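You operate a simulated robot arm through the tools that you are given. There is no shell and no other tool. Be economical: measure what you need, move in short steps, check, and stop when the job is done.

Carry out the task below with a simulated two-armed robot. There is one attempt and no reset: what you move stays moved.

JOB
Shut the bleed, pump the gauge tee to its green mark, let it stand, vent it and tray it.
Fine: hold the tee with your other hand; two seconds or more on the mark, no higher; the blue tray. Set down upright: gauge tee.

It is judged by the outcome, as a careful person would: the job done as asked, and still so three seconds after it is handed in. It fails if anything else is knocked over, pushed out of place, dropped, spilled or broken.

ROBOT AND FRAMES
Two 7-joint arms with two-finger parallel grippers on one trunk, on a base that drives. Base frame: it is fixed to the floor where the robot stands at the start and does not move with it; the origin is under the middle of the robot, x ahead of it, y to its left, z up; the surface under the hand at the start is at about z = 0.88. Lengths are in m, angles in rad, forces in N, time in s.
The left shoulder is at the start at [0.06, 0.144, 0.926], the right one opposite. With the tool pointing down near the work surface each hand reaches from about 0.3 to 0.72 m from the robot's upright axis, wherever it stands, measured 20 degrees to its own side. Places, roughly: black test plunger [0.5, 0, 1]; green bleed knob [0.5, 0.2, 0.9]; inside of the blue parts tray [0.6, 0.7, 0.9]; red test needle [0.5, 0.1, 1]. Payload 1.57 kg a hand.
The TCP of each hand is the grasp point between the finger pads, 0.03 m short of the fingertips. In the tool frame z runs along the fingers and y along their closing line. Largest opening 0.11 m; finger width 0.024, thickness 0.012; the body of the gripper, 0.048 by 0.112 m, starts 0.078 m behind the TCP.
Orientation is that of the tool frame in the base frame, as a unit quaternion [x, y, z, w]. With the fingers straight down and closing along the base's y, the tool's x points along the base's -x, its y along +y and its z along -z.

CONTROLS
- The arms move only by the tool step_arm. It takes "left_steps", "right_steps" or both (then of equal length, played together; a hand with none holds still); each is a list of rows, each a list of 3 entries, a list of its own where there are three numbers: the turn, a rotation vector about the tool's x, y, z in rad, then the shift along the tool's x, y, z in m, then the finger opening in m, from 0 to 0.11. In form: [[[ax, ay, az], [dx, dy, dz], fingers], ...]. A call has 1 to 12 rows; each row is the pose to reach, as a shift and turn from the pose commanded when the call began, along the tool's axes at that moment. Each row takes 0.2 s and may step no farther than 0.05 m and 0.15 rad from the row before; otherwise, or with a gripper value out of range, the whole call is refused. A pose out of reach is approached as far as the arm can. The call stops where the force on the tool passes 40 N (or 10 N more than at its start, if that is more) or the arm is blocked; 0.2 s more then pass. The fingers move at their own pace (about 0.045 m/s each) and stop on an object; they squeeze with about 30 N. The grip force told is the motor's: it shows also when the fingers shut on nothing. Time passes only in rows, and 0.2 s behind the last, so rows that repeat a pose let the fingers close. The reply holds the time, the measured pose of the TCP, the force on the tool along the base axes, the opening and the grip force, in the units named above and with some noise, with the torque about the TCP (base axes, N m) and any sound that the robot's microphone picked up.
- Cameras (640 x 400 px; columns grow to the right, rows downward): "scene" is now at [0.0401, 0.0338, 1.5347]; the picture's right is [0.42, -0.91, 0.00], its down [-0.69, -0.32, -0.65] and it looks along [0.59, 0.27, -0.76] (base axes); focal length 283 px, centre (320, 200). "left" rides on the left gripper at [0.07, -0.016, -0.141] in its tool frame; the picture's right is [0.23, 0.97, 0.00], its down [-0.86, 0.20, -0.48] and it looks along [-0.47, 0.11, 0.88] (tool axes); focal length 222 px, centre (320, 200). "right" rides on the right gripper at [0.07, 0.016, -0.141] in its tool frame; the picture's right is [-0.23, 0.97, 0.00], its down [-0.86, -0.20, -0.48] and it looks along [-0.47, -0.11, 0.88] (tool axes); focal length 222 px, centre (320, 200). There is no depth. A picture from a camera that has moved, and an enlarged one, comes with that camera's place and axes in the base frame and with its lens.
- get_image(camera): a new picture of that camera. No time passes.
- slide_trunk(by): slides the trunk up (or, below 0, down) by that many m; the arms and the scene camera ride with it, the base frame stays. It gives what a move gives, with no picture.
- base_move(legs): drives the robot by 1 to 6 legs, each [ahead, left, turn to the left] in m, m and rad, along the robot's own axes; the way and the turn of a leg run together, so that a leg with both is an arc; at most 1.5 m and 3.142 rad a leg. The arms and the cameras ride along, it lands a little off, and it stops where it bumps. It gives what a move gives.
- head_to(pan, tilt): turns the head with the scene camera to pan (to the left, within 1.501 rad either way) and tilt (down, from -0.506 to 1.204), counted from straight ahead of the robot. It gives what a move gives.
- inspect(camera, box): a new picture of the part [left, top, right, bottom] of that camera's present view, enlarged. No time passes.
- job_done(): hands the job in; it is judged then, once.

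Go step by step. Nothing tells you exact positions but the pictures and the camera data: compare them with the known pose of the tool, close in by small moves and look again before you grip or let go. The budget is 120 turns and 108 pictures, counting those below and the enlarged ones. Unless the task says otherwise, let go and move clear before handing in, and close with one line.

The tools are called after "Request:" as name(argument=value, ...) on one line, values as JSON. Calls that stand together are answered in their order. step_arm: Moves the arms, as the interface text tells. Its arguments: {"type":"object","properties":{"left_steps":{"type":"array","items":{"type":"array"}},"right_steps":{"type":"array","items":{"type":"array"}}},"required":[]} The other tools are called the same way: slide_trunk (by) slides the trunk up or down; base_move (legs) drives the base; head_to (pan, tilt) turns the head that bears the scene camera; get_image (camera) takes a picture; inspect (camera, box) takes an enlarged picture of a part of a camera's view; job_done () hands the job in.

At the start:

```text
t: 0.0
left_ee_pos: [0.4697, 0.418, 0.9994]
left_orientation: [0.0, 1.0, -0.002, 0.001]
left_wrist_force: [-0.2, -0.5, -0.6]
left_wrist_torque: [-0.04, 0.03, 0.02]
left_opening: 0.1101
left_grip_force: 0.0
right_ee_pos: [0.4596, -0.0363, 0.9998]
right_orientation: [0.0, 1.0, 0.001, 0.001]
right_wrist_force: [0.6, -0.7, 0.0]
right_wrist_torque: [0.01, 0.01, -0.02]
right_opening: 0.1101
right_grip_force: 0.1
trunk travel left (down, up): [-0.525, 0.065]
robot x, y, heading: [0.0001, 0.0004, -0.001]
head pan, tilt: [0.433, 0.866]
```

scene: 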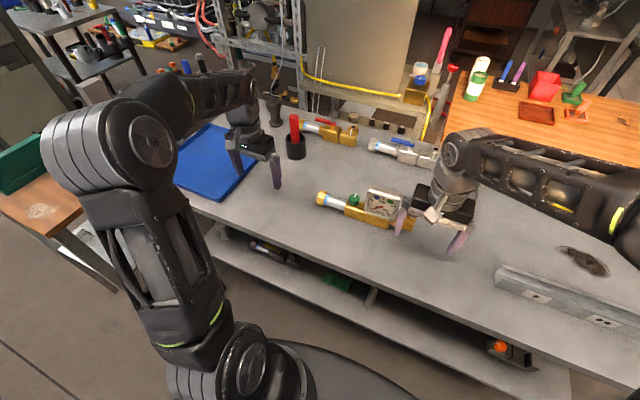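
right: 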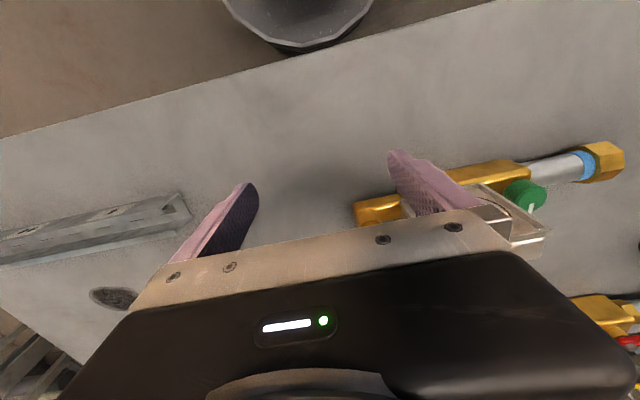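
left: 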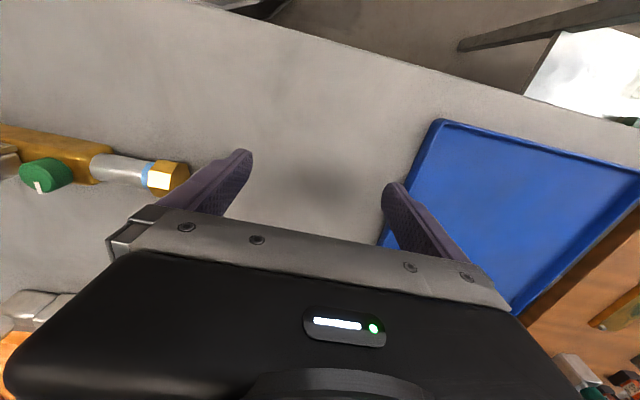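

I see a brass gauge tee with a green bleed knob and a gauge box near the right hand. I'll look closer before moving anything.

Request:
inspect(camera="scene", box=[300, 170, 440, 258])

Request:
inspect(camera="scene", box=[250, 60, 480, 204])

Request:
inspect(camera="right", box=[340, 100, 640, 290])

```text
4.55 times, centred on (370, 214) of scene
camera zoom: at [0.0401, 0.0338, 1.5347], right [0.42, -0.91, 0.0], down [-0.69, -0.32, -0.65], along [0.59, 0.27, -0.76], focal length 1286 px, centre (93, 136)
```

zoom: 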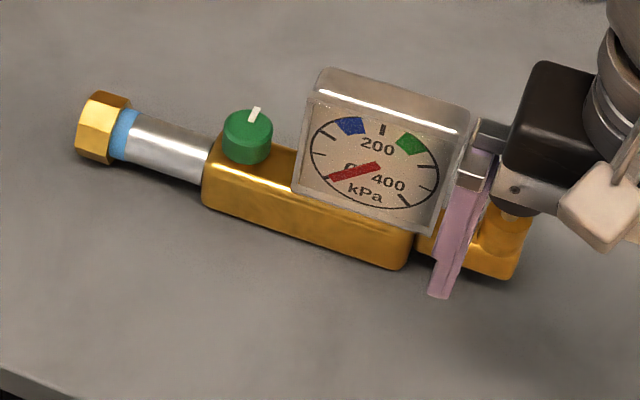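

```text
2.78 times, centred on (365, 132) of scene
camera zoom: at [0.0401, 0.0338, 1.5347], right [0.42, -0.91, 0.0], down [-0.69, -0.32, -0.65], along [0.59, 0.27, -0.76], focal length 786 px, centre (195, 389)
```

zoom: 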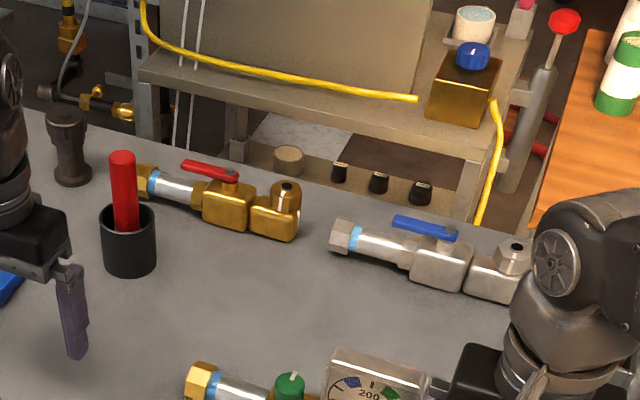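

```text
2.11 times, centred on (490, 195) of right
camera zoom: at [0.3902, -0.0197, 1.1423], right [0.23, 0.97, 0.0], down [0.86, -0.2, 0.48], along [0.47, -0.11, -0.88], focal length 468 px, centre (-38, 210)
```

zoom: 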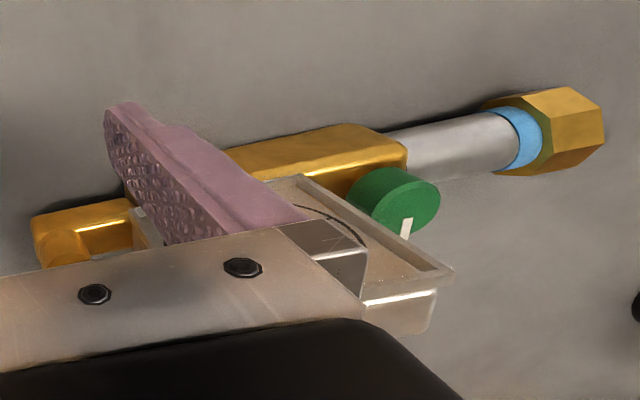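

The right hand hides the plunger end. I'll raise it straight up, then take it to the side.

Request:
step_arm(right_steps=[[[0, 0, 0], [0, 0, -0.05], 0.11], [[0, 0, 0], [0, 0, -0.1], 0.11], [[0, 0, 0], [0, -0.05, -0.1], 0.11], [[0, 0, 0], [0, -0.1, -0.1], 0.11], [[0, 0, 0], [0, -0.15, -0.1], 0.11], [[0, 0, 0], [0, -0.2, -0.1], 0.11]])

Request:
inspect(camera="scene", box=[300, 160, 460, 260])

Request:
get_image(camera="right")

Request:
get_image(camera="scene")

```text
t: 1.4
left_ee_pos: [0.4685, 0.4168, 0.9997]
left_orientation: [0.001, 1.0, 0.0, 0.001]
left_wrist_force: [-0.1, -0.5, -0.1]
left_wrist_torque: [0.01, -0.01, 0.01]
left_opening: 0.1098
left_grip_force: 0.0
right_ee_pos: [0.4589, -0.2363, 1.1013]
right_orientation: [-0.001, 1.0, 0.0, 0.0]
right_wrist_force: [0.9, 0.0, 0.6]
right_wrist_torque: [0.01, 0.05, 0.0]
right_opening: 0.11
right_grip_force: 0.1
trunk travel left (down, up): [-0.525, 0.065]
robot x, y, heading: [-0.0019, 0.0014, -0.006]
head pan, tilt: [0.433, 0.866]
```

```text
4.00 times, centred on (380, 210) of scene
camera zoom: at [0.04, 0.0332, 1.5347], right [0.42, -0.91, 0.0], down [-0.69, -0.32, -0.65], along [0.59, 0.27, -0.76], focal length 1132 px, centre (80, 160)
```

zoom: 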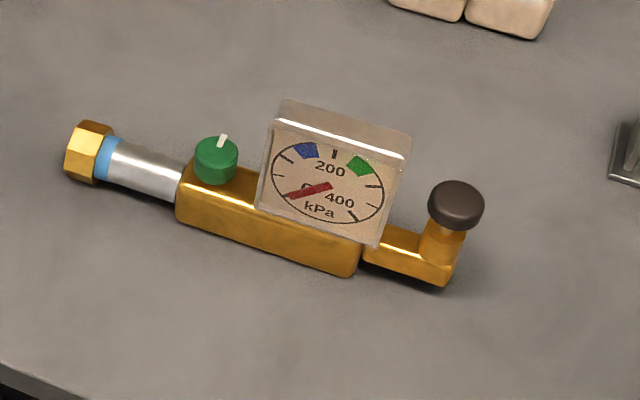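

```text
100 pictures are left
camera right: at [0.3904, -0.2207, 1.2435], right [0.23, 0.97, 0.0], down [0.86, -0.2, 0.48], along [0.47, -0.11, -0.88], focal length 222 px, centre (320, 200)
```

right: 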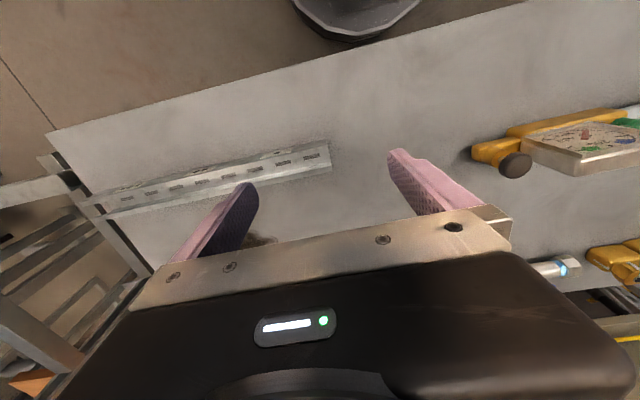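

```text
99 pictures are left
camera scene: at [0.04, 0.0332, 1.5347], right [0.42, -0.91, 0.0], down [-0.69, -0.32, -0.65], along [0.59, 0.27, -0.76], focal length 283 px, centre (320, 200)
```

scene: 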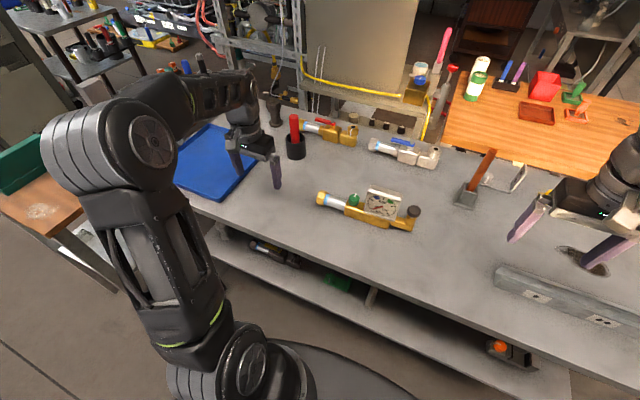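

The tee lies along y at about x≈0.55: hex at y≈0.26, knob at y≈0.16, gauge at y≈0.09, plunger at y≈0. I'll look closer at the knob and gauge from the left camera and aim the head more squarely.

Request:
step_arm(left_steps=[[[0, 0, 0], [0, 0, -0.05], 0.11], [[0, 0, 0], [0.04, -0.03, -0.07], 0.11], [[0, 0, 0], [0.06, -0.08, -0.07], 0.11], [[0, 0, 0], [0.06, -0.13, -0.07], 0.11]])

Request:
head_to(pan=0.2, tilt=0.86)

Request:
get_image(camera="left")

Request:
get_image(camera="scene")

```text
refused: row 2 steps farther than a row can; nothing moved
```

```text
t: 2.1
left_ee_pos: [0.4693, 0.4165, 1.0005]
left_orientation: [0.0, 1.0, -0.001, 0.001]
left_wrist_force: [-0.3, 0.6, 0.4]
left_wrist_torque: [0.01, -0.04, -0.01]
left_opening: 0.1103
left_grip_force: 0.0
right_ee_pos: [0.4605, -0.2352, 1.1005]
right_orientation: [0.0, 1.0, 0.0, 0.0]
right_wrist_force: [0.0, -0.1, -1.1]
right_wrist_torque: [-0.03, 0.02, 0.0]
right_opening: 0.1101
right_grip_force: 0.0
trunk travel left (down, up): [-0.525, 0.065]
robot x, y, heading: [-0.0008, 0.0006, -0.005]
head pan, tilt: [0.201, 0.86]
```

```text
98 pictures are left
camera left: at [0.3987, 0.4001, 1.1422], right [-0.23, 0.97, 0.0], down [0.85, 0.2, 0.48], along [0.47, 0.11, -0.88], focal length 222 px, centre (320, 200)
```

left: 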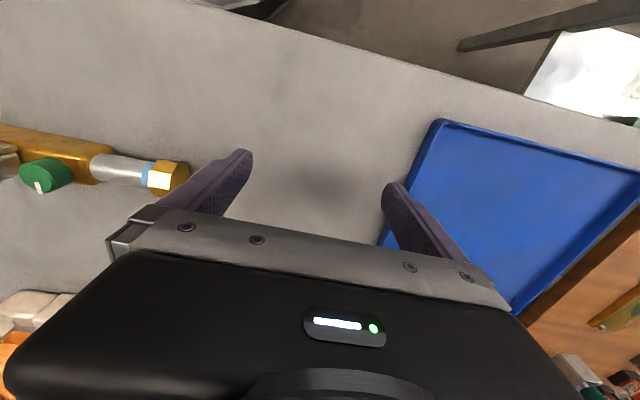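

```text
97 pictures are left
camera scene: at [0.0459, 0.0167, 1.5351], right [0.2, -0.98, 0.0], down [-0.74, -0.15, -0.65], along [0.64, 0.13, -0.76], focal length 283 px, centre (320, 200)
```

scene: 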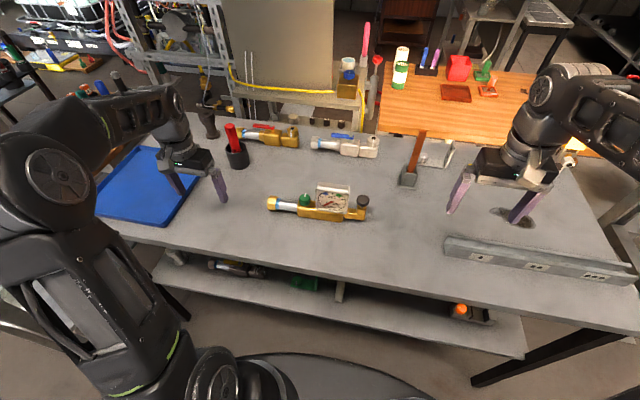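

Request:
step_arm(left_steps=[[[0, 0, 0], [0, 0, -0.045], 0.11], [[0, 0, 0], [0.03, -0.03, -0.07], 0.11], [[0, 0, 0], [0.05, -0.07, -0.07], 0.11], [[0, 0, 0], [0.05, -0.12, -0.07], 0.11], [[0, 0, 0], [0.05, -0.17, -0.07], 0.11], [[0, 0, 0], [0.05, -0.22, -0.07], 0.11]])

Request:
get_image(camera="left")

Request:
inspect(camera="scene", box=[256, 170, 384, 250])

```text
t: 3.5
left_ee_pos: [0.4193, 0.1971, 1.0684]
left_orientation: [0.0, 1.0, 0.001, 0.0]
left_wrist_force: [0.2, -0.5, 0.4]
left_wrist_torque: [0.01, 0.04, -0.01]
left_opening: 0.1101
left_grip_force: 0.0
right_ee_pos: [0.4609, -0.2369, 1.1008]
right_orientation: [0.0, 1.0, 0.0, 0.0]
right_wrist_force: [0.4, -1.0, 0.7]
right_wrist_torque: [0.04, 0.0, 0.03]
right_opening: 0.1101
right_grip_force: 0.0
trunk travel left (down, up): [-0.525, 0.065]
robot x, y, heading: [-0.0018, -0.0024, -0.005]
head pan, tilt: [0.201, 0.86]
```

```text
96 pictures are left
camera left: at [0.3482, 0.1811, 1.211], right [-0.23, 0.97, 0.0], down [0.85, 0.2, 0.48], along [0.47, 0.11, -0.88], focal length 222 px, centre (320, 200)
```

left: 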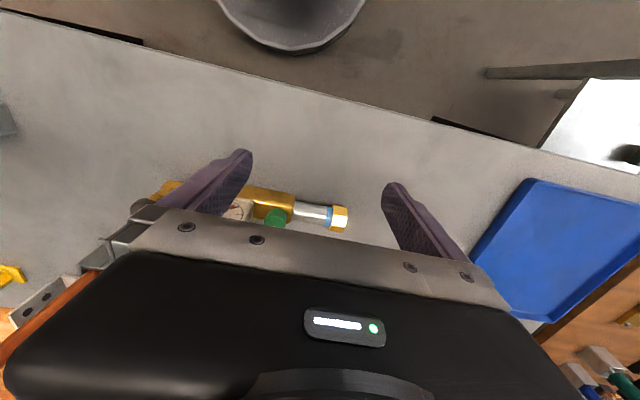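

```text
5.00 times, centred on (320, 210) of scene
camera zoom: at [0.0462, 0.0159, 1.5351], right [0.2, -0.98, 0.0], down [-0.74, -0.15, -0.65], along [0.64, 0.13, -0.76], focal length 1414 px, centre (320, 150)
```

zoom: 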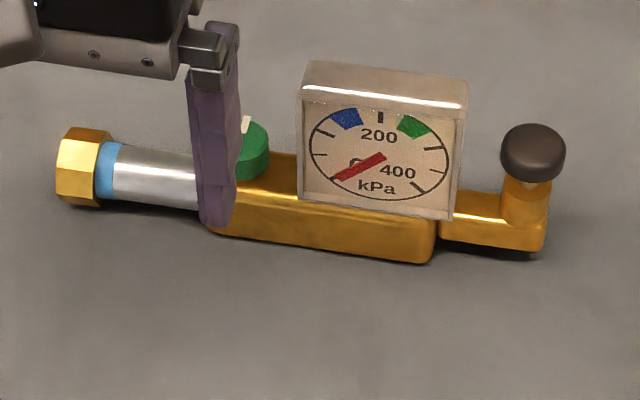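

The gauge face stands upright on the body (top z≈1.005), the knob mark points away (+x), and the needle is at zero. I'll turn the left hand 90° so its fingers close across the tee, positioned above the hex end.

Request:
step_arm(left_steps=[[[0, 0, 0.14], [0, 0.03, 0], 0.08], [[0, 0, 0.28], [-0.02, 0.06, 0], 0.08], [[0, 0, 0.42], [-0.04, 0.08, 0], 0.08], [[0, 0, 0.56], [-0.06, 0.08, 0], 0.08], [[0, 0, 0.7], [-0.08, 0.08, 0], 0.08], [[0, 0, 0.84], [-0.1, 0.08, 0], 0.08], [[0, 0, 0.98], [-0.12, 0.08, 0], 0.08], [[0, 0, 1.12], [-0.128, 0.08, 0], 0.08], [[0, 0, 1.26], [-0.128, 0.08, 0], 0.08], [[0, 0, 1.4], [-0.128, 0.08, 0], 0.08], [[0, 0, 1.5], [-0.128, 0.08, 0], 0.08], [[0, 0, 1.571], [-0.128, 0.08, 0], 0.08]])

Request:
get_image(camera="left")

Request:
get_image(camera="scene")

```text
t: 6.2
left_ee_pos: [0.5474, 0.2759, 1.0689]
left_orientation: [0.708, 0.706, -0.001, 0.001]
left_wrist_force: [0.2, 0.1, 0.5]
left_wrist_torque: [0.01, -0.01, 0.0]
left_opening: 0.08
left_grip_force: 0.1
right_ee_pos: [0.4611, -0.2343, 1.1015]
right_orientation: [0.0, 1.0, 0.001, 0.001]
right_wrist_force: [0.1, -0.4, 0.3]
right_wrist_torque: [0.04, 0.0, -0.01]
right_opening: 0.1098
right_grip_force: 0.0
trunk travel left (down, up): [-0.525, 0.065]
robot x, y, heading: [-0.0038, -0.0013, 0.003]
head pan, tilt: [0.201, 0.86]
```

```text
94 pictures are left
camera left: at [0.5305, 0.3463, 1.2122], right [0.97, 0.22, 0.0], down [0.2, -0.86, 0.48], along [0.11, -0.47, -0.88], focal length 222 px, centre (320, 200)
```

left: 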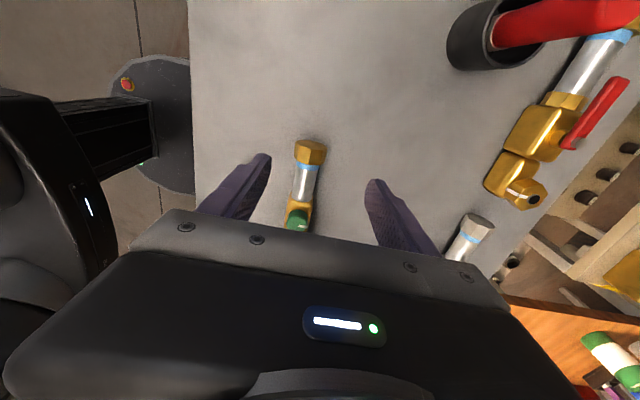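

```text
93 pictures are left
camera scene: at [0.0459, 0.0167, 1.5351], right [0.2, -0.98, 0.0], down [-0.74, -0.15, -0.65], along [0.64, 0.13, -0.76], focal length 283 px, centre (320, 200)
```

scene: 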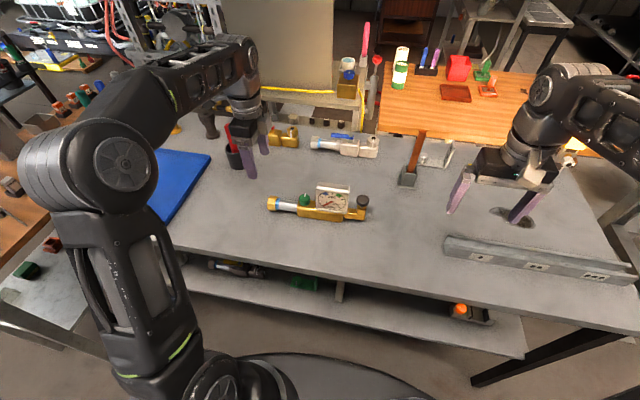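

Hand is aligned; the tee's axis is at about x≈0.54 and the tube y≈0.18–0.23. I'll tilt the left hand slightly away (to +y) and descend partway, then look.

Request:
step_arm(left_steps=[[[0, -0.1, 0], [-0.01, -0.003, 0.03], 0.07], [[0, -0.2, 0], [-0.025, -0.006, 0.06], 0.07], [[0, -0.3, 0], [-0.04, -0.007, 0.085], 0.07], [[0, -0.3, 0], [-0.042, -0.007, 0.1], 0.07]])

Request:
get_image(camera="left")

Request:
inspect(camera="scene", box=[220, 150, 380, 250])

```text
t: 7.2
left_ee_pos: [0.5408, 0.2328, 0.9702]
left_orientation: [0.7, 0.699, -0.105, 0.107]
left_wrist_force: [-0.2, 0.4, 0.1]
left_wrist_torque: [0.01, 0.01, -0.03]
left_opening: 0.07
left_grip_force: 0.1
right_ee_pos: [0.46, -0.2359, 1.1009]
right_orientation: [0.001, 1.0, 0.0, 0.0]
right_wrist_force: [0.3, -0.5, -0.5]
right_wrist_torque: [-0.03, 0.0, 0.0]
right_opening: 0.1101
right_grip_force: 0.0
trunk travel left (down, up): [-0.525, 0.065]
robot x, y, heading: [-0.0004, -0.002, -0.001]
head pan, tilt: [0.201, 0.86]
```

```text
92 pictures are left
camera left: at [0.5234, 0.3408, 1.085], right [0.97, 0.22, -0.07], down [0.2, -0.67, 0.71], along [0.11, -0.71, -0.7], focal length 222 px, centre (320, 200)
```

left: 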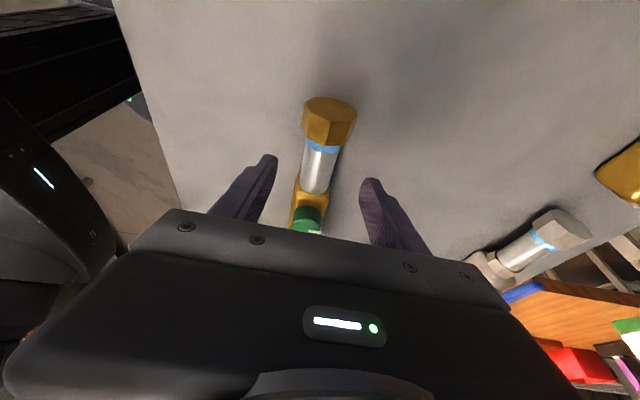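

```text
4.00 times, centred on (300, 200) of scene
camera zoom: at [0.046, 0.0166, 1.5351], right [0.2, -0.98, 0.0], down [-0.74, -0.15, -0.65], along [0.64, 0.13, -0.76], focal length 1132 px, centre (400, 200)
```

zoom: 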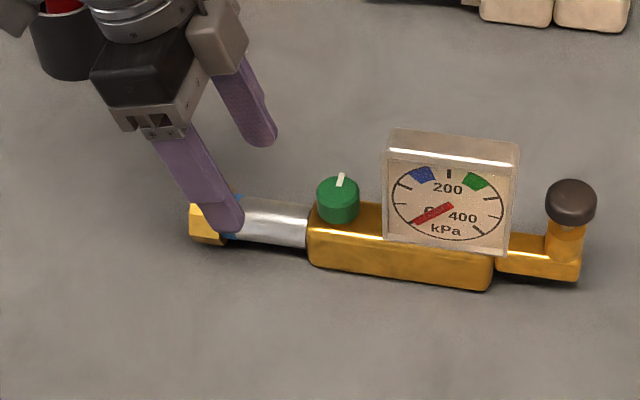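

Aligned on the tube. I'll descend and close gently.

Request:
step_arm(left_steps=[[[0, 0, 0], [0.004, 0, 0.026], 0.07], [[0, 0, 0], [0.008, 0, 0.052], 0.07], [[0, 0, 0], [0.008, 0, 0.052], 0.055], [[0, 0, 0], [0.008, 0, 0.052], 0.04]])

Request:
inspect(camera="scene", box=[220, 150, 380, 250])

Request:
get_image(camera="left")

```text
t: 8.2
left_ee_pos: [0.5405, 0.2259, 0.9191]
left_orientation: [0.7, 0.698, -0.106, 0.107]
left_wrist_force: [0.3, -0.3, 0.5]
left_wrist_torque: [-0.02, -0.01, -0.02]
left_opening: 0.0399
left_grip_force: 0.1
right_ee_pos: [0.4604, -0.2355, 1.1007]
right_orientation: [-0.001, 1.0, 0.0, 0.0]
right_wrist_force: [0.1, -0.8, 0.1]
right_wrist_torque: [0.02, 0.02, 0.02]
right_opening: 0.1099
right_grip_force: 0.1
trunk travel left (down, up): [-0.525, 0.065]
robot x, y, heading: [-0.0006, 0.0002, -0.001]
head pan, tilt: [0.201, 0.86]
```

```text
4.00 times, centred on (300, 200) of scene
camera zoom: at [0.046, 0.0168, 1.5351], right [0.2, -0.98, 0.0], down [-0.74, -0.15, -0.65], along [0.64, 0.13, -0.76], focal length 1132 px, centre (400, 200)
```

zoom: 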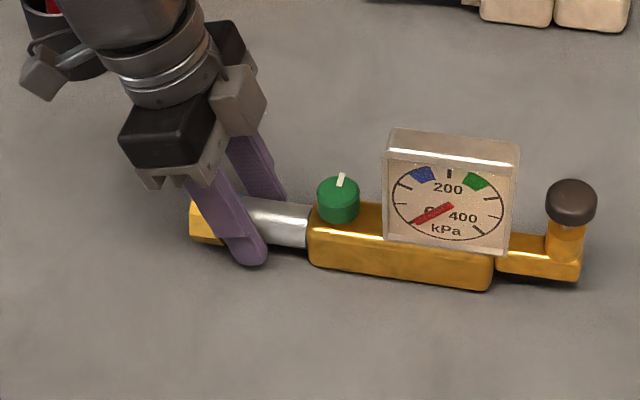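

```text
89 pictures are left
camera left: at [0.5232, 0.3339, 1.0327], right [0.97, 0.22, -0.07], down [0.2, -0.67, 0.71], along [0.11, -0.71, -0.7], focal length 222 px, centre (320, 200)
```

left: 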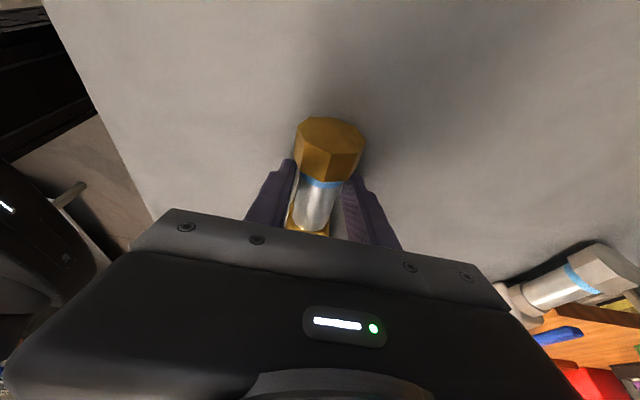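

The tube sits about 3 mm toward the robot in the grip; I'll shift to centre and close.

Request:
step_arm(left_steps=[[[0, 0, 0], [0, -0.003, 0], 0.04], [[0, 0, 0], [0, -0.003, 0], 0.032], [[0, 0, 0], [0, -0.003, 0], 0.026], [[0, 0, 0], [0, -0.003, 0], 0.015], [[0, 0, 0], [0, -0.003, 0], 0.01], [[0, 0, 0], [0, -0.003, 0], 0.01]])

Request:
inspect(camera="scene", box=[220, 150, 380, 250])

```text
t: 9.6
left_ee_pos: [0.537, 0.2271, 0.9181]
left_orientation: [0.7, 0.699, -0.106, 0.106]
left_wrist_force: [2.0, -1.0, 0.2]
left_wrist_torque: [-0.05, 0.01, 0.33]
left_opening: 0.0312
left_grip_force: 29.9
right_ee_pos: [0.4595, -0.2353, 1.101]
right_orientation: [0.001, 1.0, 0.0, 0.0]
right_wrist_force: [-0.9, 0.0, 0.1]
right_wrist_torque: [0.02, 0.01, 0.03]
right_opening: 0.1101
right_grip_force: 0.0
trunk travel left (down, up): [-0.525, 0.065]
robot x, y, heading: [-0.0025, -0.0011, 0.0]
head pan, tilt: [0.201, 0.86]
```

```text
4.00 times, centred on (300, 200) of scene
camera zoom: at [0.0461, 0.0167, 1.5351], right [0.2, -0.98, 0.0], down [-0.74, -0.15, -0.65], along [0.64, 0.13, -0.76], focal length 1132 px, centre (400, 200)
```

zoom: 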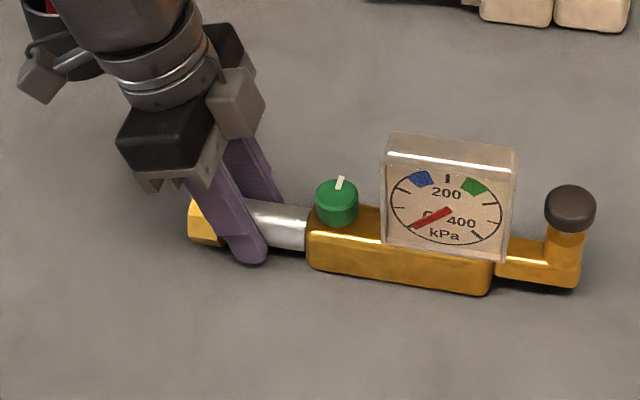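

Left hand holds the tube firmly (31 mm). Now I bring the right hand in, turned so its fingers close across x, first stopping high and short of the knob.

Request:
step_arm(right_steps=[[[0, 0, -0.14], [-0.01, 0.03, 0], 0.05], [[0, 0, -0.28], [-0.02, 0.06, 0], 0.05], [[0, 0, -0.42], [-0.03, 0.09, 0], 0.05], [[0, 0, -0.56], [-0.04, 0.12, 0], 0.05], [[0, 0, -0.7], [-0.05, 0.15, 0], 0.05], [[0, 0, -0.84], [-0.06, 0.18, 0], 0.05], [[0, 0, -0.98], [-0.07, 0.21, 0], 0.05], [[0, 0, -1.12], [-0.08, 0.24, 0], 0.05], [[0, 0, -1.26], [-0.08, 0.27, 0], 0.05], [[0, 0, -1.4], [-0.08, 0.3, 0], 0.05], [[0, 0, -1.5], [-0.08, 0.33, 0], 0.05], [[0, 0, -1.571], [-0.08, 0.35, 0], 0.05]])

Request:
get_image(camera="right")

Request:
get_image(camera="scene")

```text
t: 12.2
left_ee_pos: [0.54, 0.2262, 0.9171]
left_orientation: [0.699, 0.699, -0.105, 0.106]
left_wrist_force: [3.2, 0.3, -1.6]
left_wrist_torque: [0.5, 0.0, 0.41]
left_opening: 0.0312
left_grip_force: 29.7
right_ee_pos: [0.5234, 0.012, 1.1075]
right_orientation: [-0.669, 0.743, -0.015, 0.03]
right_wrist_force: [0.7, 0.4, -0.5]
right_wrist_torque: [0.04, 0.01, 0.0]
right_opening: 0.0501
right_grip_force: 0.1
right hand out of reach, approached as far as the arm can: row 6, 7, 8, 9, 10, 11, 12
trunk travel left (down, up): [-0.525, 0.065]
robot x, y, heading: [0.001, -0.0028, -0.003]
head pan, tilt: [0.201, 0.86]
```

```text
87 pictures are left
camera right: at [0.4917, -0.0579, 1.2466], right [-0.94, 0.33, -0.06], down [0.26, 0.82, 0.51], along [0.21, 0.47, -0.86], focal length 222 px, centre (320, 200)
```

right: 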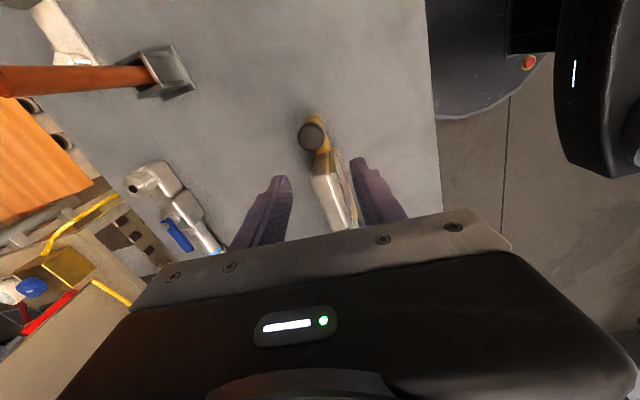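

```text
86 pictures are left
camera scene: at [0.0491, 0.0168, 1.5351], right [0.2, -0.98, 0.0], down [-0.74, -0.15, -0.65], along [0.64, 0.13, -0.76], focal length 283 px, centre (320, 200)
```

scene: 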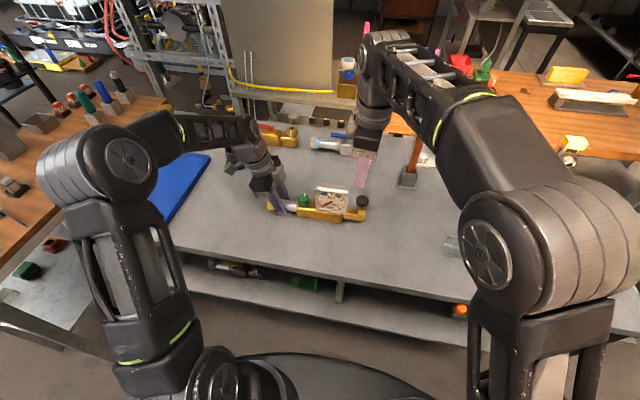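

The right arm ran out of reach in that orientation. I'll turn the wrist back to about 45° and see what it can reach near the knob, staying high.

Request:
step_arm(right_steps=[[[0, 0, 0.14], [0, 0, 0], 0.05], [[0, 0, 0.28], [0, 0, 0], 0.05], [[0, 0, 0.42], [0, 0, 0], 0.05], [[0, 0, 0.56], [0, 0, 0], 0.05], [[0, 0, 0.7], [0, 0, 0], 0.05], [[0, 0, 0.785], [0, 0, 0], 0.05]])

```text
t: 13.6
left_ee_pos: [0.5371, 0.2258, 0.9179]
left_orientation: [0.699, 0.699, -0.107, 0.105]
left_wrist_force: [-1.3, 0.1, -2.3]
left_wrist_torque: [-0.09, 0.11, -0.3]
left_opening: 0.0313
left_grip_force: 29.9
right_ee_pos: [0.5225, 0.0146, 1.107]
right_orientation: [-0.332, 0.943, -0.003, 0.034]
right_wrist_force: [0.6, 0.3, -0.2]
right_wrist_torque: [-0.01, 0.02, 0.0]
right_opening: 0.0503
right_grip_force: 0.1
trunk travel left (down, up): [-0.525, 0.065]
robot x, y, heading: [0.0042, -0.0042, -0.003]
head pan, tilt: [0.201, 0.86]
```

Request:
step_arm(right_steps=[[[0, 0, 0], [-0.024, 0.02, 0], 0.05], [[0, 0, 0], [-0.047, 0.039, 0], 0.05], [[0, 0, 0], [-0.07, 0.058, 0], 0.05]])

```text
t: 14.3
left_ee_pos: [0.5366, 0.2256, 0.9188]
left_orientation: [0.699, 0.699, -0.107, 0.107]
left_wrist_force: [-0.4, -0.3, -2.6]
left_wrist_torque: [-0.11, 0.05, -0.33]
left_opening: 0.0314
left_grip_force: 29.7
right_ee_pos: [0.5244, 0.0154, 1.1057]
right_orientation: [-0.332, 0.943, -0.002, 0.034]
right_wrist_force: [0.2, -0.4, 0.4]
right_wrist_torque: [0.0, -0.03, -0.03]
right_opening: 0.0504
right_grip_force: 0.0
right hand out of reach, approached as far as the arm can: row 1, 2, 3
trunk travel left (down, up): [-0.525, 0.065]
robot x, y, heading: [0.0022, 0.0011, 0.001]
head pan, tilt: [0.201, 0.86]
```

The right arm cannot reach across that far, so the base must move left and back a little. I'll release the tee, raise the left hand clear, then drive.

Request:
step_arm(left_steps=[[[0, 0, 0], [0, 0, 0], 0.045], [[0, 0, 0], [0, 0, 0], 0.055], [[0, 0, 0], [0, 0, 0], 0.055], [[0, 0, 0], [-0.012, 0, -0.04], 0.055], [[0, 0, 0], [-0.024, 0, -0.08], 0.055], [[0, 0, 0], [-0.036, 0, -0.12], 0.055], [[0, 0, 0], [-0.046, 0, -0.15], 0.055]])

Request:
base_move(legs=[[-0.08, 0.0, 0], [0, 0.2, 0]])

Request:
get_image(camera="scene")

```text
t: 15.9
left_ee_pos: [0.536, 0.2274, 1.0739]
left_orientation: [0.7, 0.698, -0.107, 0.106]
left_wrist_force: [0.2, -0.1, -0.4]
left_wrist_torque: [-0.01, 0.01, 0.02]
left_opening: 0.0549
left_grip_force: 0.1
right_ee_pos: [0.5218, 0.0148, 1.1065]
right_orientation: [-0.333, 0.942, -0.003, 0.034]
right_wrist_force: [-0.1, -0.4, -0.6]
right_wrist_torque: [0.02, 0.0, -0.01]
right_opening: 0.05
right_grip_force: 0.1
trunk travel left (down, up): [-0.525, 0.065]
robot x, y, heading: [-0.001, -0.0019, -0.001]
head pan, tilt: [0.201, 0.86]
```

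```text
t: 18.2
left_ee_pos: [0.455, 0.4292, 1.074]
left_orientation: [0.698, 0.7, -0.106, 0.107]
left_wrist_force: [0.1, -0.2, 0.2]
left_wrist_torque: [0.0, 0.02, 0.01]
left_opening: 0.0553
left_grip_force: 0.1
right_ee_pos: [0.4419, 0.2168, 1.1078]
right_orientation: [-0.333, 0.942, -0.002, 0.034]
right_wrist_force: [-0.4, 1.0, -0.4]
right_wrist_torque: [-0.03, -0.01, 0.01]
right_opening: 0.05
right_grip_force: 0.1
trunk travel left (down, up): [-0.525, 0.065]
robot x, y, heading: [-0.0811, 0.2015, -0.001]
head pan, tilt: [0.201, 0.86]
```

```text
85 pictures are left
camera scene: at [-0.0349, 0.2182, 1.5351], right [0.2, -0.98, 0.0], down [-0.74, -0.15, -0.65], along [0.64, 0.13, -0.76], focal length 283 px, centre (320, 200)
```

scene: 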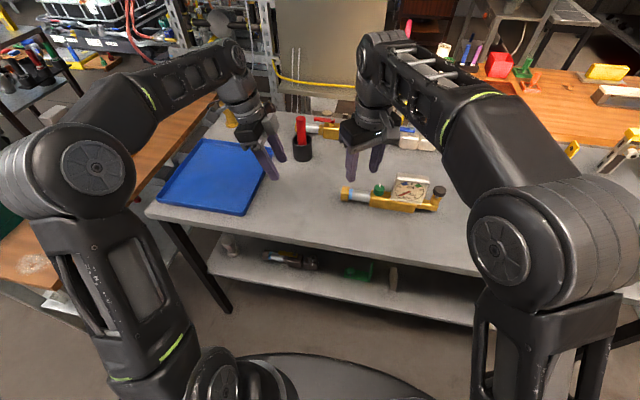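

Base moved cleanly. Now the right hand moves to the right of the tee while the left returns above the tube.

Request:
step_arm(right_steps=[[[-0.026, 0.0625, 0], [0.013, -0.032, 0], 0.05], [[-0.026, 0.0625, 0], [0.026, -0.064, 0], 0.05], [[-0.026, 0.0625, 0], [0.039, -0.096, 0], 0.05], [[-0.026, 0.0625, 0], [0.052, -0.128, 0], 0.05], [[-0.026, 0.0625, 0], [0.065, -0.16, 0], 0.05], [[-0.026, 0.0625, 0], [0.079, -0.193, 0], 0.05]], left_steps=[[[0, 0, 0], [0, 0, 0], 0.055], [[0, 0, 0], [-0.038, 0.016, 0.012], 0.055], [[0, 0, 0], [-0.077, 0.033, 0.024], 0.055], [[0, 0, 0], [-0.116, 0.05, 0.036], 0.055], [[0, 0, 0], [-0.155, 0.066, 0.048], 0.055], [[0, 0, 0], [-0.194, 0.083, 0.06], 0.055]])

Request:
get_image(camera="left")

Request:
get_image(camera="scene")

```text
t: 19.6
left_ee_pos: [0.5236, 0.259, 1.0765]
left_orientation: [0.697, 0.701, -0.104, 0.11]
left_wrist_force: [-0.3, 1.0, 0.5]
left_wrist_torque: [-0.03, -0.02, 0.01]
left_opening: 0.0549
left_grip_force: 0.1
left hand out of reach, approached as far as the arm can: row 6
right_ee_pos: [0.4524, 0.0823, 1.1492]
right_orientation: [-0.332, 0.941, -0.031, 0.06]
right_wrist_force: [-1.1, 1.5, 0.9]
right_wrist_torque: [-0.11, -0.04, 0.0]
right_opening: 0.0501
right_grip_force: 0.1
right hand out of reach, approached as far as the arm can: row 1, 2, 3, 4, 5, 6
trunk travel left (down, up): [-0.525, 0.065]
robot x, y, heading: [-0.082, 0.2047, -0.001]
head pan, tilt: [0.201, 0.86]
```

```text
84 pictures are left
camera left: at [0.5048, 0.3673, 1.1902], right [0.97, 0.22, -0.06], down [0.2, -0.67, 0.71], along [0.12, -0.71, -0.7], focal length 222 px, centre (320, 200)
```

left: 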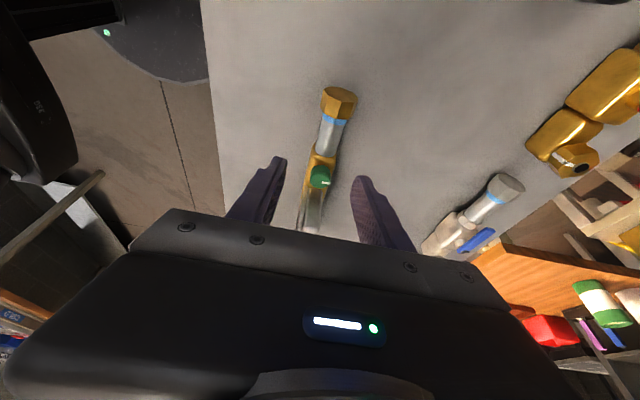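

```text
83 pictures are left
camera scene: at [-0.0377, 0.2193, 1.5352], right [0.2, -0.98, 0.0], down [-0.74, -0.15, -0.65], along [0.64, 0.13, -0.76], focal length 283 px, centre (320, 200)
```

scene: 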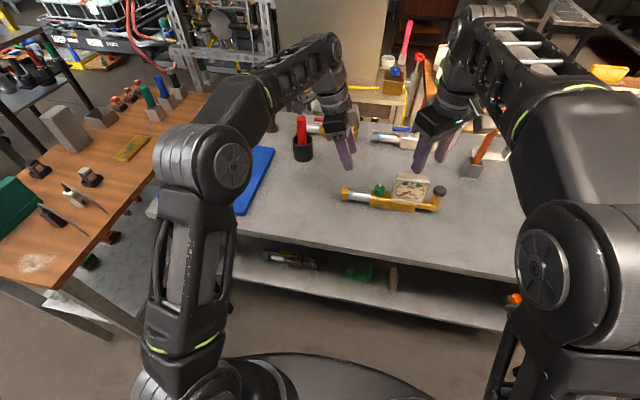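

Both wrists are near a limit in this yaw. I'll return the right wrist to its natural yaw and find out what it can reach from there.

Request:
step_arm(right_steps=[[[0, 0, 0.14], [0, 0, 0], 0.05], [[0, 0, 0.28], [0, 0, 0], 0.05], [[0, 0, 0.42], [0, 0, 0], 0.05], [[0, 0, 0.56], [0, 0, 0], 0.05], [[0, 0, 0.68], [0, 0, 0], 0.05]])

```text
t: 20.8
left_ee_pos: [0.5237, 0.257, 1.0736]
left_orientation: [0.699, 0.7, -0.105, 0.108]
left_wrist_force: [-0.1, 0.2, -0.6]
left_wrist_torque: [-0.01, -0.02, -0.01]
left_opening: 0.0549
left_grip_force: 0.1
right_ee_pos: [0.4552, 0.0768, 1.149]
right_orientation: [0.004, 0.998, -0.01, 0.067]
right_wrist_force: [-0.3, -0.6, 0.2]
right_wrist_torque: [0.0, 0.0, 0.0]
right_opening: 0.0499
right_grip_force: 0.0
trunk travel left (down, up): [-0.525, 0.065]
robot x, y, heading: [-0.0817, 0.2001, 0.003]
head pan, tilt: [0.201, 0.86]
```

Request:
step_arm(right_steps=[[[0, 0.07, 0], [0, -0.03, 0.02], 0.05], [[0, 0.134, 0], [0, -0.06, 0.04], 0.05], [[0, 0.134, 0], [0, -0.09, 0.06], 0.05]])

```text
t: 21.6
left_ee_pos: [0.524, 0.2557, 1.0728]
left_orientation: [0.698, 0.7, -0.104, 0.109]
left_wrist_force: [-0.5, 0.0, 0.3]
left_wrist_torque: [0.04, 0.05, -0.02]
left_opening: 0.0551
left_grip_force: 0.1
right_ee_pos: [0.4497, 0.0185, 1.1083]
right_orientation: [0.003, 1.0, -0.009, 0.015]
right_wrist_force: [0.2, -1.1, 1.5]
right_wrist_torque: [0.04, -0.01, 0.03]
right_opening: 0.0502
right_grip_force: 0.1
right hand out of reach, approached as far as the arm can: row 1, 2, 3
trunk travel left (down, up): [-0.525, 0.065]
robot x, y, heading: [-0.0754, 0.2008, 0.002]
head pan, tilt: [0.201, 0.86]
```

Request:
step_arm(right_steps=[[[0, 0.015, 0], [0, -0.02, 0.0], 0.05], [[0, 0.03, 0], [0, -0.04, 0.01], 0.05], [[0, 0.03, 0], [0, -0.06, 0.01], 0.05]])

Request:
get_image(camera="scene")

```text
t: 22.4
left_ee_pos: [0.5245, 0.2566, 1.0734]
left_orientation: [0.698, 0.7, -0.105, 0.108]
left_wrist_force: [0.7, 0.0, 0.3]
left_wrist_torque: [-0.01, -0.01, -0.05]
left_opening: 0.0551
left_grip_force: 0.1
right_ee_pos: [0.449, -0.0144, 1.0989]
right_orientation: [0.012, 1.0, 0.001, 0.008]
right_wrist_force: [0.2, 0.0, -0.6]
right_wrist_torque: [0.01, 0.05, -0.01]
right_opening: 0.05
right_grip_force: 0.0
right hand out of reach, approached as far as the arm can: row 1, 2, 3
trunk travel left (down, up): [-0.525, 0.065]
robot x, y, heading: [-0.083, 0.2005, 0.004]
head pan, tilt: [0.201, 0.86]
```

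```text
82 pictures are left
camera scene: at [-0.0343, 0.2167, 1.535], right [0.2, -0.98, 0.0], down [-0.74, -0.15, -0.65], along [0.64, 0.13, -0.76], focal length 283 px, centre (320, 200)
```

scene: 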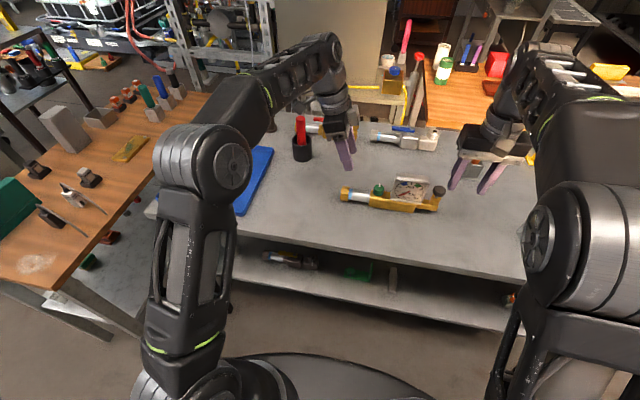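

The hands are high relative to the shoulders, which likely limits reach. I'll raise the trunk and then test the right hand again.

Request:
slide_trunk(by=0.06)

Request:
step_arm(right_steps=[[[0, 0, 0], [0, 0, 0.03], 0.05], [[0, 0, 0], [0, 0, 0.06], 0.05], [[0, 0, 0], [-0.02, 0, 0.08], 0.05], [[0, 0, 0], [-0.06, 0, 0.08], 0.05], [[0, 0, 0], [-0.09, 0, 0.08], 0.05]], left_steps=[[[0, 0, 0], [0, 0, 0], 0.055], [[0, 0, 0], [0.009, 0, 0.029], 0.055], [[0, 0, 0], [0.018, 0, 0.057], 0.055], [[0, 0, 0], [0.018, 0, 0.057], 0.055], [[0, 0, 0], [0.018, 0, 0.057], 0.055]])

```text
t: 23.4
left_ee_pos: [0.5256, 0.2567, 1.1329]
left_orientation: [0.698, 0.7, -0.105, 0.108]
left_wrist_force: [0.9, -0.3, 0.7]
left_wrist_torque: [0.01, -0.02, 0.0]
left_opening: 0.055
left_grip_force: 0.1
right_ee_pos: [0.4494, -0.0148, 1.1592]
right_orientation: [0.014, 1.0, 0.001, 0.008]
right_wrist_force: [0.4, -0.2, 0.1]
right_wrist_torque: [0.0, -0.01, 0.01]
right_opening: 0.0502
right_grip_force: 0.1
trunk travel left (down, up): [-0.585, 0.005]
robot x, y, heading: [-0.08, 0.199, 0.002]
head pan, tilt: [0.201, 0.86]
```

```text
t: 24.6
left_ee_pos: [0.5254, 0.2538, 1.0722]
left_orientation: [0.698, 0.7, -0.105, 0.108]
left_wrist_force: [-0.6, 0.7, 1.0]
left_wrist_torque: [-0.04, -0.04, -0.01]
left_opening: 0.0551
left_grip_force: 0.1
right_ee_pos: [0.5416, -0.0204, 1.0805]
right_orientation: [0.013, 1.0, 0.0, 0.007]
right_wrist_force: [0.2, 0.4, 0.2]
right_wrist_torque: [0.0, 0.0, -0.01]
right_opening: 0.0504
right_grip_force: 0.0
trunk travel left (down, up): [-0.585, 0.005]
robot x, y, heading: [-0.08, 0.1995, 0.001]
head pan, tilt: [0.201, 0.86]
```

That works. Now try the right wrist turned −90° here, clear of the tee.

Request:
step_arm(right_steps=[[[0, 0, -0.14], [0, 0, 0], 0.05], [[0, 0, -0.28], [0, 0, 0], 0.05], [[0, 0, -0.42], [0, 0, 0], 0.05], [[0, 0, -0.56], [0, 0, 0], 0.05], [[0, 0, -0.7], [0, 0, 0], 0.05], [[0, 0, -0.84], [0, 0, 0], 0.05], [[0, 0, -0.98], [0, 0, 0], 0.05], [[0, 0, -1.12], [0, 0, 0], 0.05], [[0, 0, -1.26], [0, 0, 0], 0.05], [[0, 0, -1.4], [0, 0, 0], 0.05], [[0, 0, -1.54], [0, 0, 0], 0.05]])

```text
t: 27.0
left_ee_pos: [0.5247, 0.2544, 1.0731]
left_orientation: [0.698, 0.7, -0.104, 0.109]
left_wrist_force: [0.2, 0.9, 0.0]
left_wrist_torque: [0.0, -0.02, -0.01]
left_opening: 0.0549
left_grip_force: 0.1
right_ee_pos: [0.5402, -0.0181, 1.0805]
right_orientation: [-0.688, 0.725, -0.005, 0.006]
right_wrist_force: [0.5, 0.4, 0.8]
right_wrist_torque: [-0.01, -0.01, 0.01]
right_opening: 0.05
right_grip_force: 0.1
trunk travel left (down, up): [-0.585, 0.005]
robot x, y, heading: [-0.081, 0.2009, 0.0]
head pan, tilt: [0.201, 0.86]
```

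Request:
step_arm(right_steps=[[[0, 0, 0], [-0.045, 0, 0], 0.05], [[0, 0, 0], [-0.09, 0, 0], 0.05], [[0, 0, 0], [-0.135, 0, 0], 0.05], [[0, 0, 0], [-0.18, 0, 0], 0.05]], left_steps=[[[0, 0, 0], [-0.01, 0.004, 0.003], 0.055], [[0, 0, 0], [-0.02, 0.008, 0.006], 0.055], [[0, 0, 0], [-0.025, 0.012, 0.008], 0.055], [[0, 0, 0], [-0.025, 0.012, 0.008], 0.055]])

Request:
get_image(camera="right")

Request:
get_image(camera="scene")

```text
t: 28.0
left_ee_pos: [0.5369, 0.2281, 1.0744]
left_orientation: [0.699, 0.699, -0.103, 0.108]
left_wrist_force: [0.1, 0.6, 0.0]
left_wrist_torque: [0.05, 0.01, -0.01]
left_opening: 0.055
left_grip_force: 0.0
right_ee_pos: [0.5398, 0.1431, 1.0967]
right_orientation: [-0.687, 0.726, -0.011, 0.019]
right_wrist_force: [0.7, 0.0, 0.3]
right_wrist_torque: [0.03, 0.0, -0.01]
right_opening: 0.0501
right_grip_force: 0.1
right hand out of reach, approached as far as the arm can: row 4
trunk travel left (down, up): [-0.585, 0.005]
robot x, y, heading: [-0.0782, 0.2027, -0.003]
head pan, tilt: [0.201, 0.86]
```

```text
81 pictures are left
camera right: at [0.5137, 0.074, 1.2361], right [-0.96, 0.28, -0.04], down [0.23, 0.84, 0.49], along [0.17, 0.47, -0.87], focal length 222 px, centre (320, 200)
```

right: 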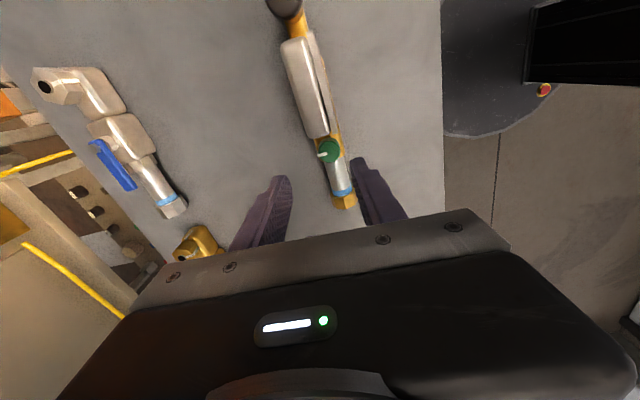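

```text
80 pictures are left
camera scene: at [-0.0358, 0.2156, 1.5951], right [0.2, -0.98, 0.0], down [-0.74, -0.15, -0.65], along [0.64, 0.13, -0.76], focal length 283 px, centre (320, 200)
```

scene: 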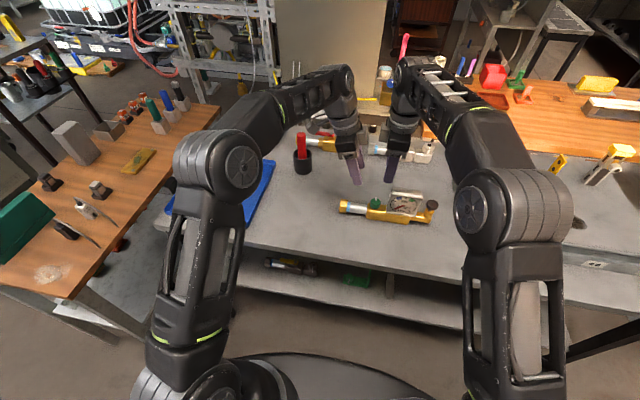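

The knob is at about (0.538, 0.161). I'll lower the left hand and grip the tube again.

Request:
step_arm(left_steps=[[[0, 0, 0], [0.012, 0, 0.04], 0.06], [[0, 0, 0], [0.024, 0, 0.08], 0.06], [[0, 0, 0], [0.036, 0, 0.115], 0.06], [[0, 0, 0], [0.046, 0, 0.15], 0.06]])

Request:
get_image(camera="left")

```text
t: 29.0
left_ee_pos: [0.5373, 0.2284, 0.9156]
left_orientation: [0.698, 0.7, -0.104, 0.108]
left_wrist_force: [-0.5, -0.5, -0.5]
left_wrist_torque: [-0.01, 0.03, 0.01]
left_opening: 0.0598
left_grip_force: 0.0
right_ee_pos: [0.5403, 0.1444, 1.0941]
right_orientation: [-0.686, 0.727, -0.011, 0.016]
right_wrist_force: [-0.5, 0.3, 0.3]
right_wrist_torque: [0.03, 0.03, -0.02]
right_opening: 0.0502
right_grip_force: 0.0
trunk travel left (down, up): [-0.585, 0.005]
robot x, y, heading: [-0.0821, 0.202, 0.001]
head pan, tilt: [0.201, 0.86]
```

```text
79 pictures are left
camera left: at [0.5195, 0.3374, 1.0312], right [0.97, 0.22, -0.06], down [0.2, -0.67, 0.71], along [0.11, -0.71, -0.7], focal length 222 px, centre (320, 200)
```

left: 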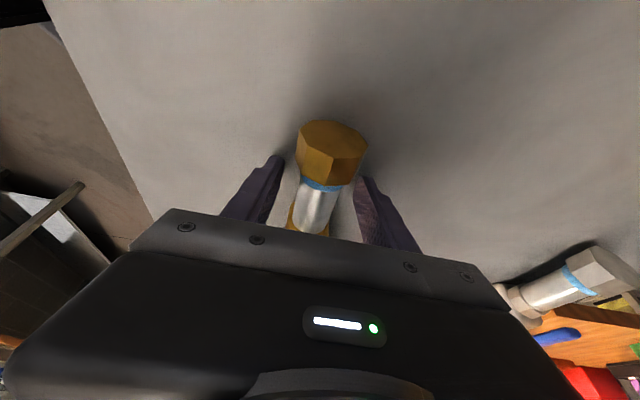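

Centred. Close the left fingers first, then bring the right hand down over the knob without touching.

Request:
step_arm(left_steps=[[[0, 0, 0], [0, 0, 0], 0.04], [[0, 0, 0], [0, 0, 0], 0.03], [[0, 0, 0], [0, 0, 0], 0.015], [[0, 0, 0], [0, 0, 0], 0.01], [[0, 0, 0], [0, 0, 0], 0.01]])

Request:
step_arm(right_steps=[[[-0.02, 0, 0], [-0.004, 0.003, 0.025], 0.05], [[-0.038, 0, 0], [-0.009, 0.003, 0.05], 0.05], [[-0.038, 0, 0], [-0.013, 0.003, 0.075], 0.05], [[-0.038, 0, 0], [-0.017, 0.003, 0.1], 0.05]])

Request:
get_image(camera="right")

Request:
get_image(camera="scene")

```text
t: 30.2
left_ee_pos: [0.5357, 0.229, 0.9156]
left_orientation: [0.699, 0.7, -0.105, 0.108]
left_wrist_force: [-0.2, -0.6, -0.3]
left_wrist_torque: [-0.01, 0.19, -0.34]
left_opening: 0.0312
left_grip_force: 30.3
right_ee_pos: [0.5406, 0.1449, 1.0947]
right_orientation: [-0.687, 0.726, -0.011, 0.017]
right_wrist_force: [-0.2, -0.3, -0.4]
right_wrist_torque: [0.03, 0.03, 0.04]
right_opening: 0.0501
right_grip_force: 0.0
trunk travel left (down, up): [-0.585, 0.005]
robot x, y, heading: [-0.0776, 0.2031, 0.008]
head pan, tilt: [0.201, 0.86]
```

```text
t: 31.2
left_ee_pos: [0.5362, 0.2297, 0.9171]
left_orientation: [0.698, 0.7, -0.105, 0.108]
left_wrist_force: [0.1, 0.0, -0.4]
left_wrist_torque: [0.12, -0.09, 0.32]
left_opening: 0.0312
left_grip_force: 29.8
right_ee_pos: [0.5403, 0.1619, 0.9934]
right_orientation: [-0.686, 0.727, 0.01, -0.006]
right_wrist_force: [-1.2, 0.0, 0.5]
right_wrist_torque: [0.02, -0.03, 0.01]
right_opening: 0.0501
right_grip_force: 0.0
trunk travel left (down, up): [-0.585, 0.005]
robot x, y, heading: [-0.0822, 0.1986, 0.0]
head pan, tilt: [0.201, 0.86]
```

```text
78 pictures are left
camera right: at [0.5222, 0.0924, 1.1362], right [-0.96, 0.28, 0.02], down [0.26, 0.84, 0.48], along [0.11, 0.46, -0.88], focal length 222 px, centre (320, 200)
```

right: 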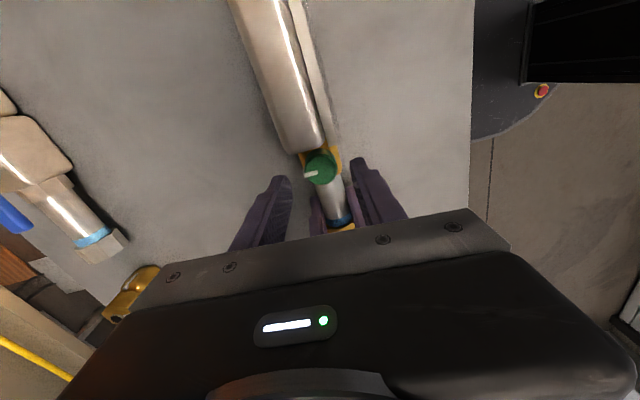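

```text
77 pictures are left
camera scene: at [-0.0345, 0.2168, 1.5951], right [0.2, -0.98, 0.0], down [-0.74, -0.15, -0.65], along [0.64, 0.13, -0.76], focal length 283 px, centre (320, 200)
```

scene: 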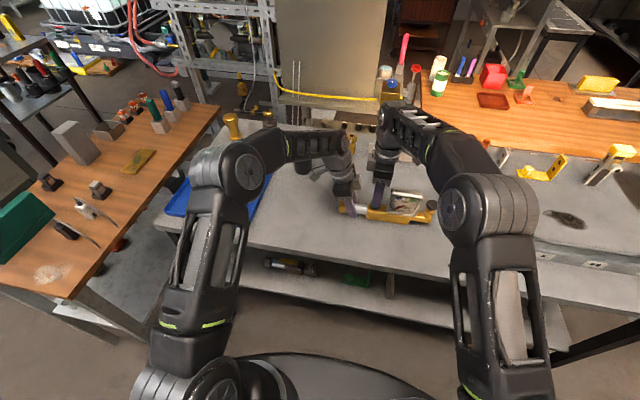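

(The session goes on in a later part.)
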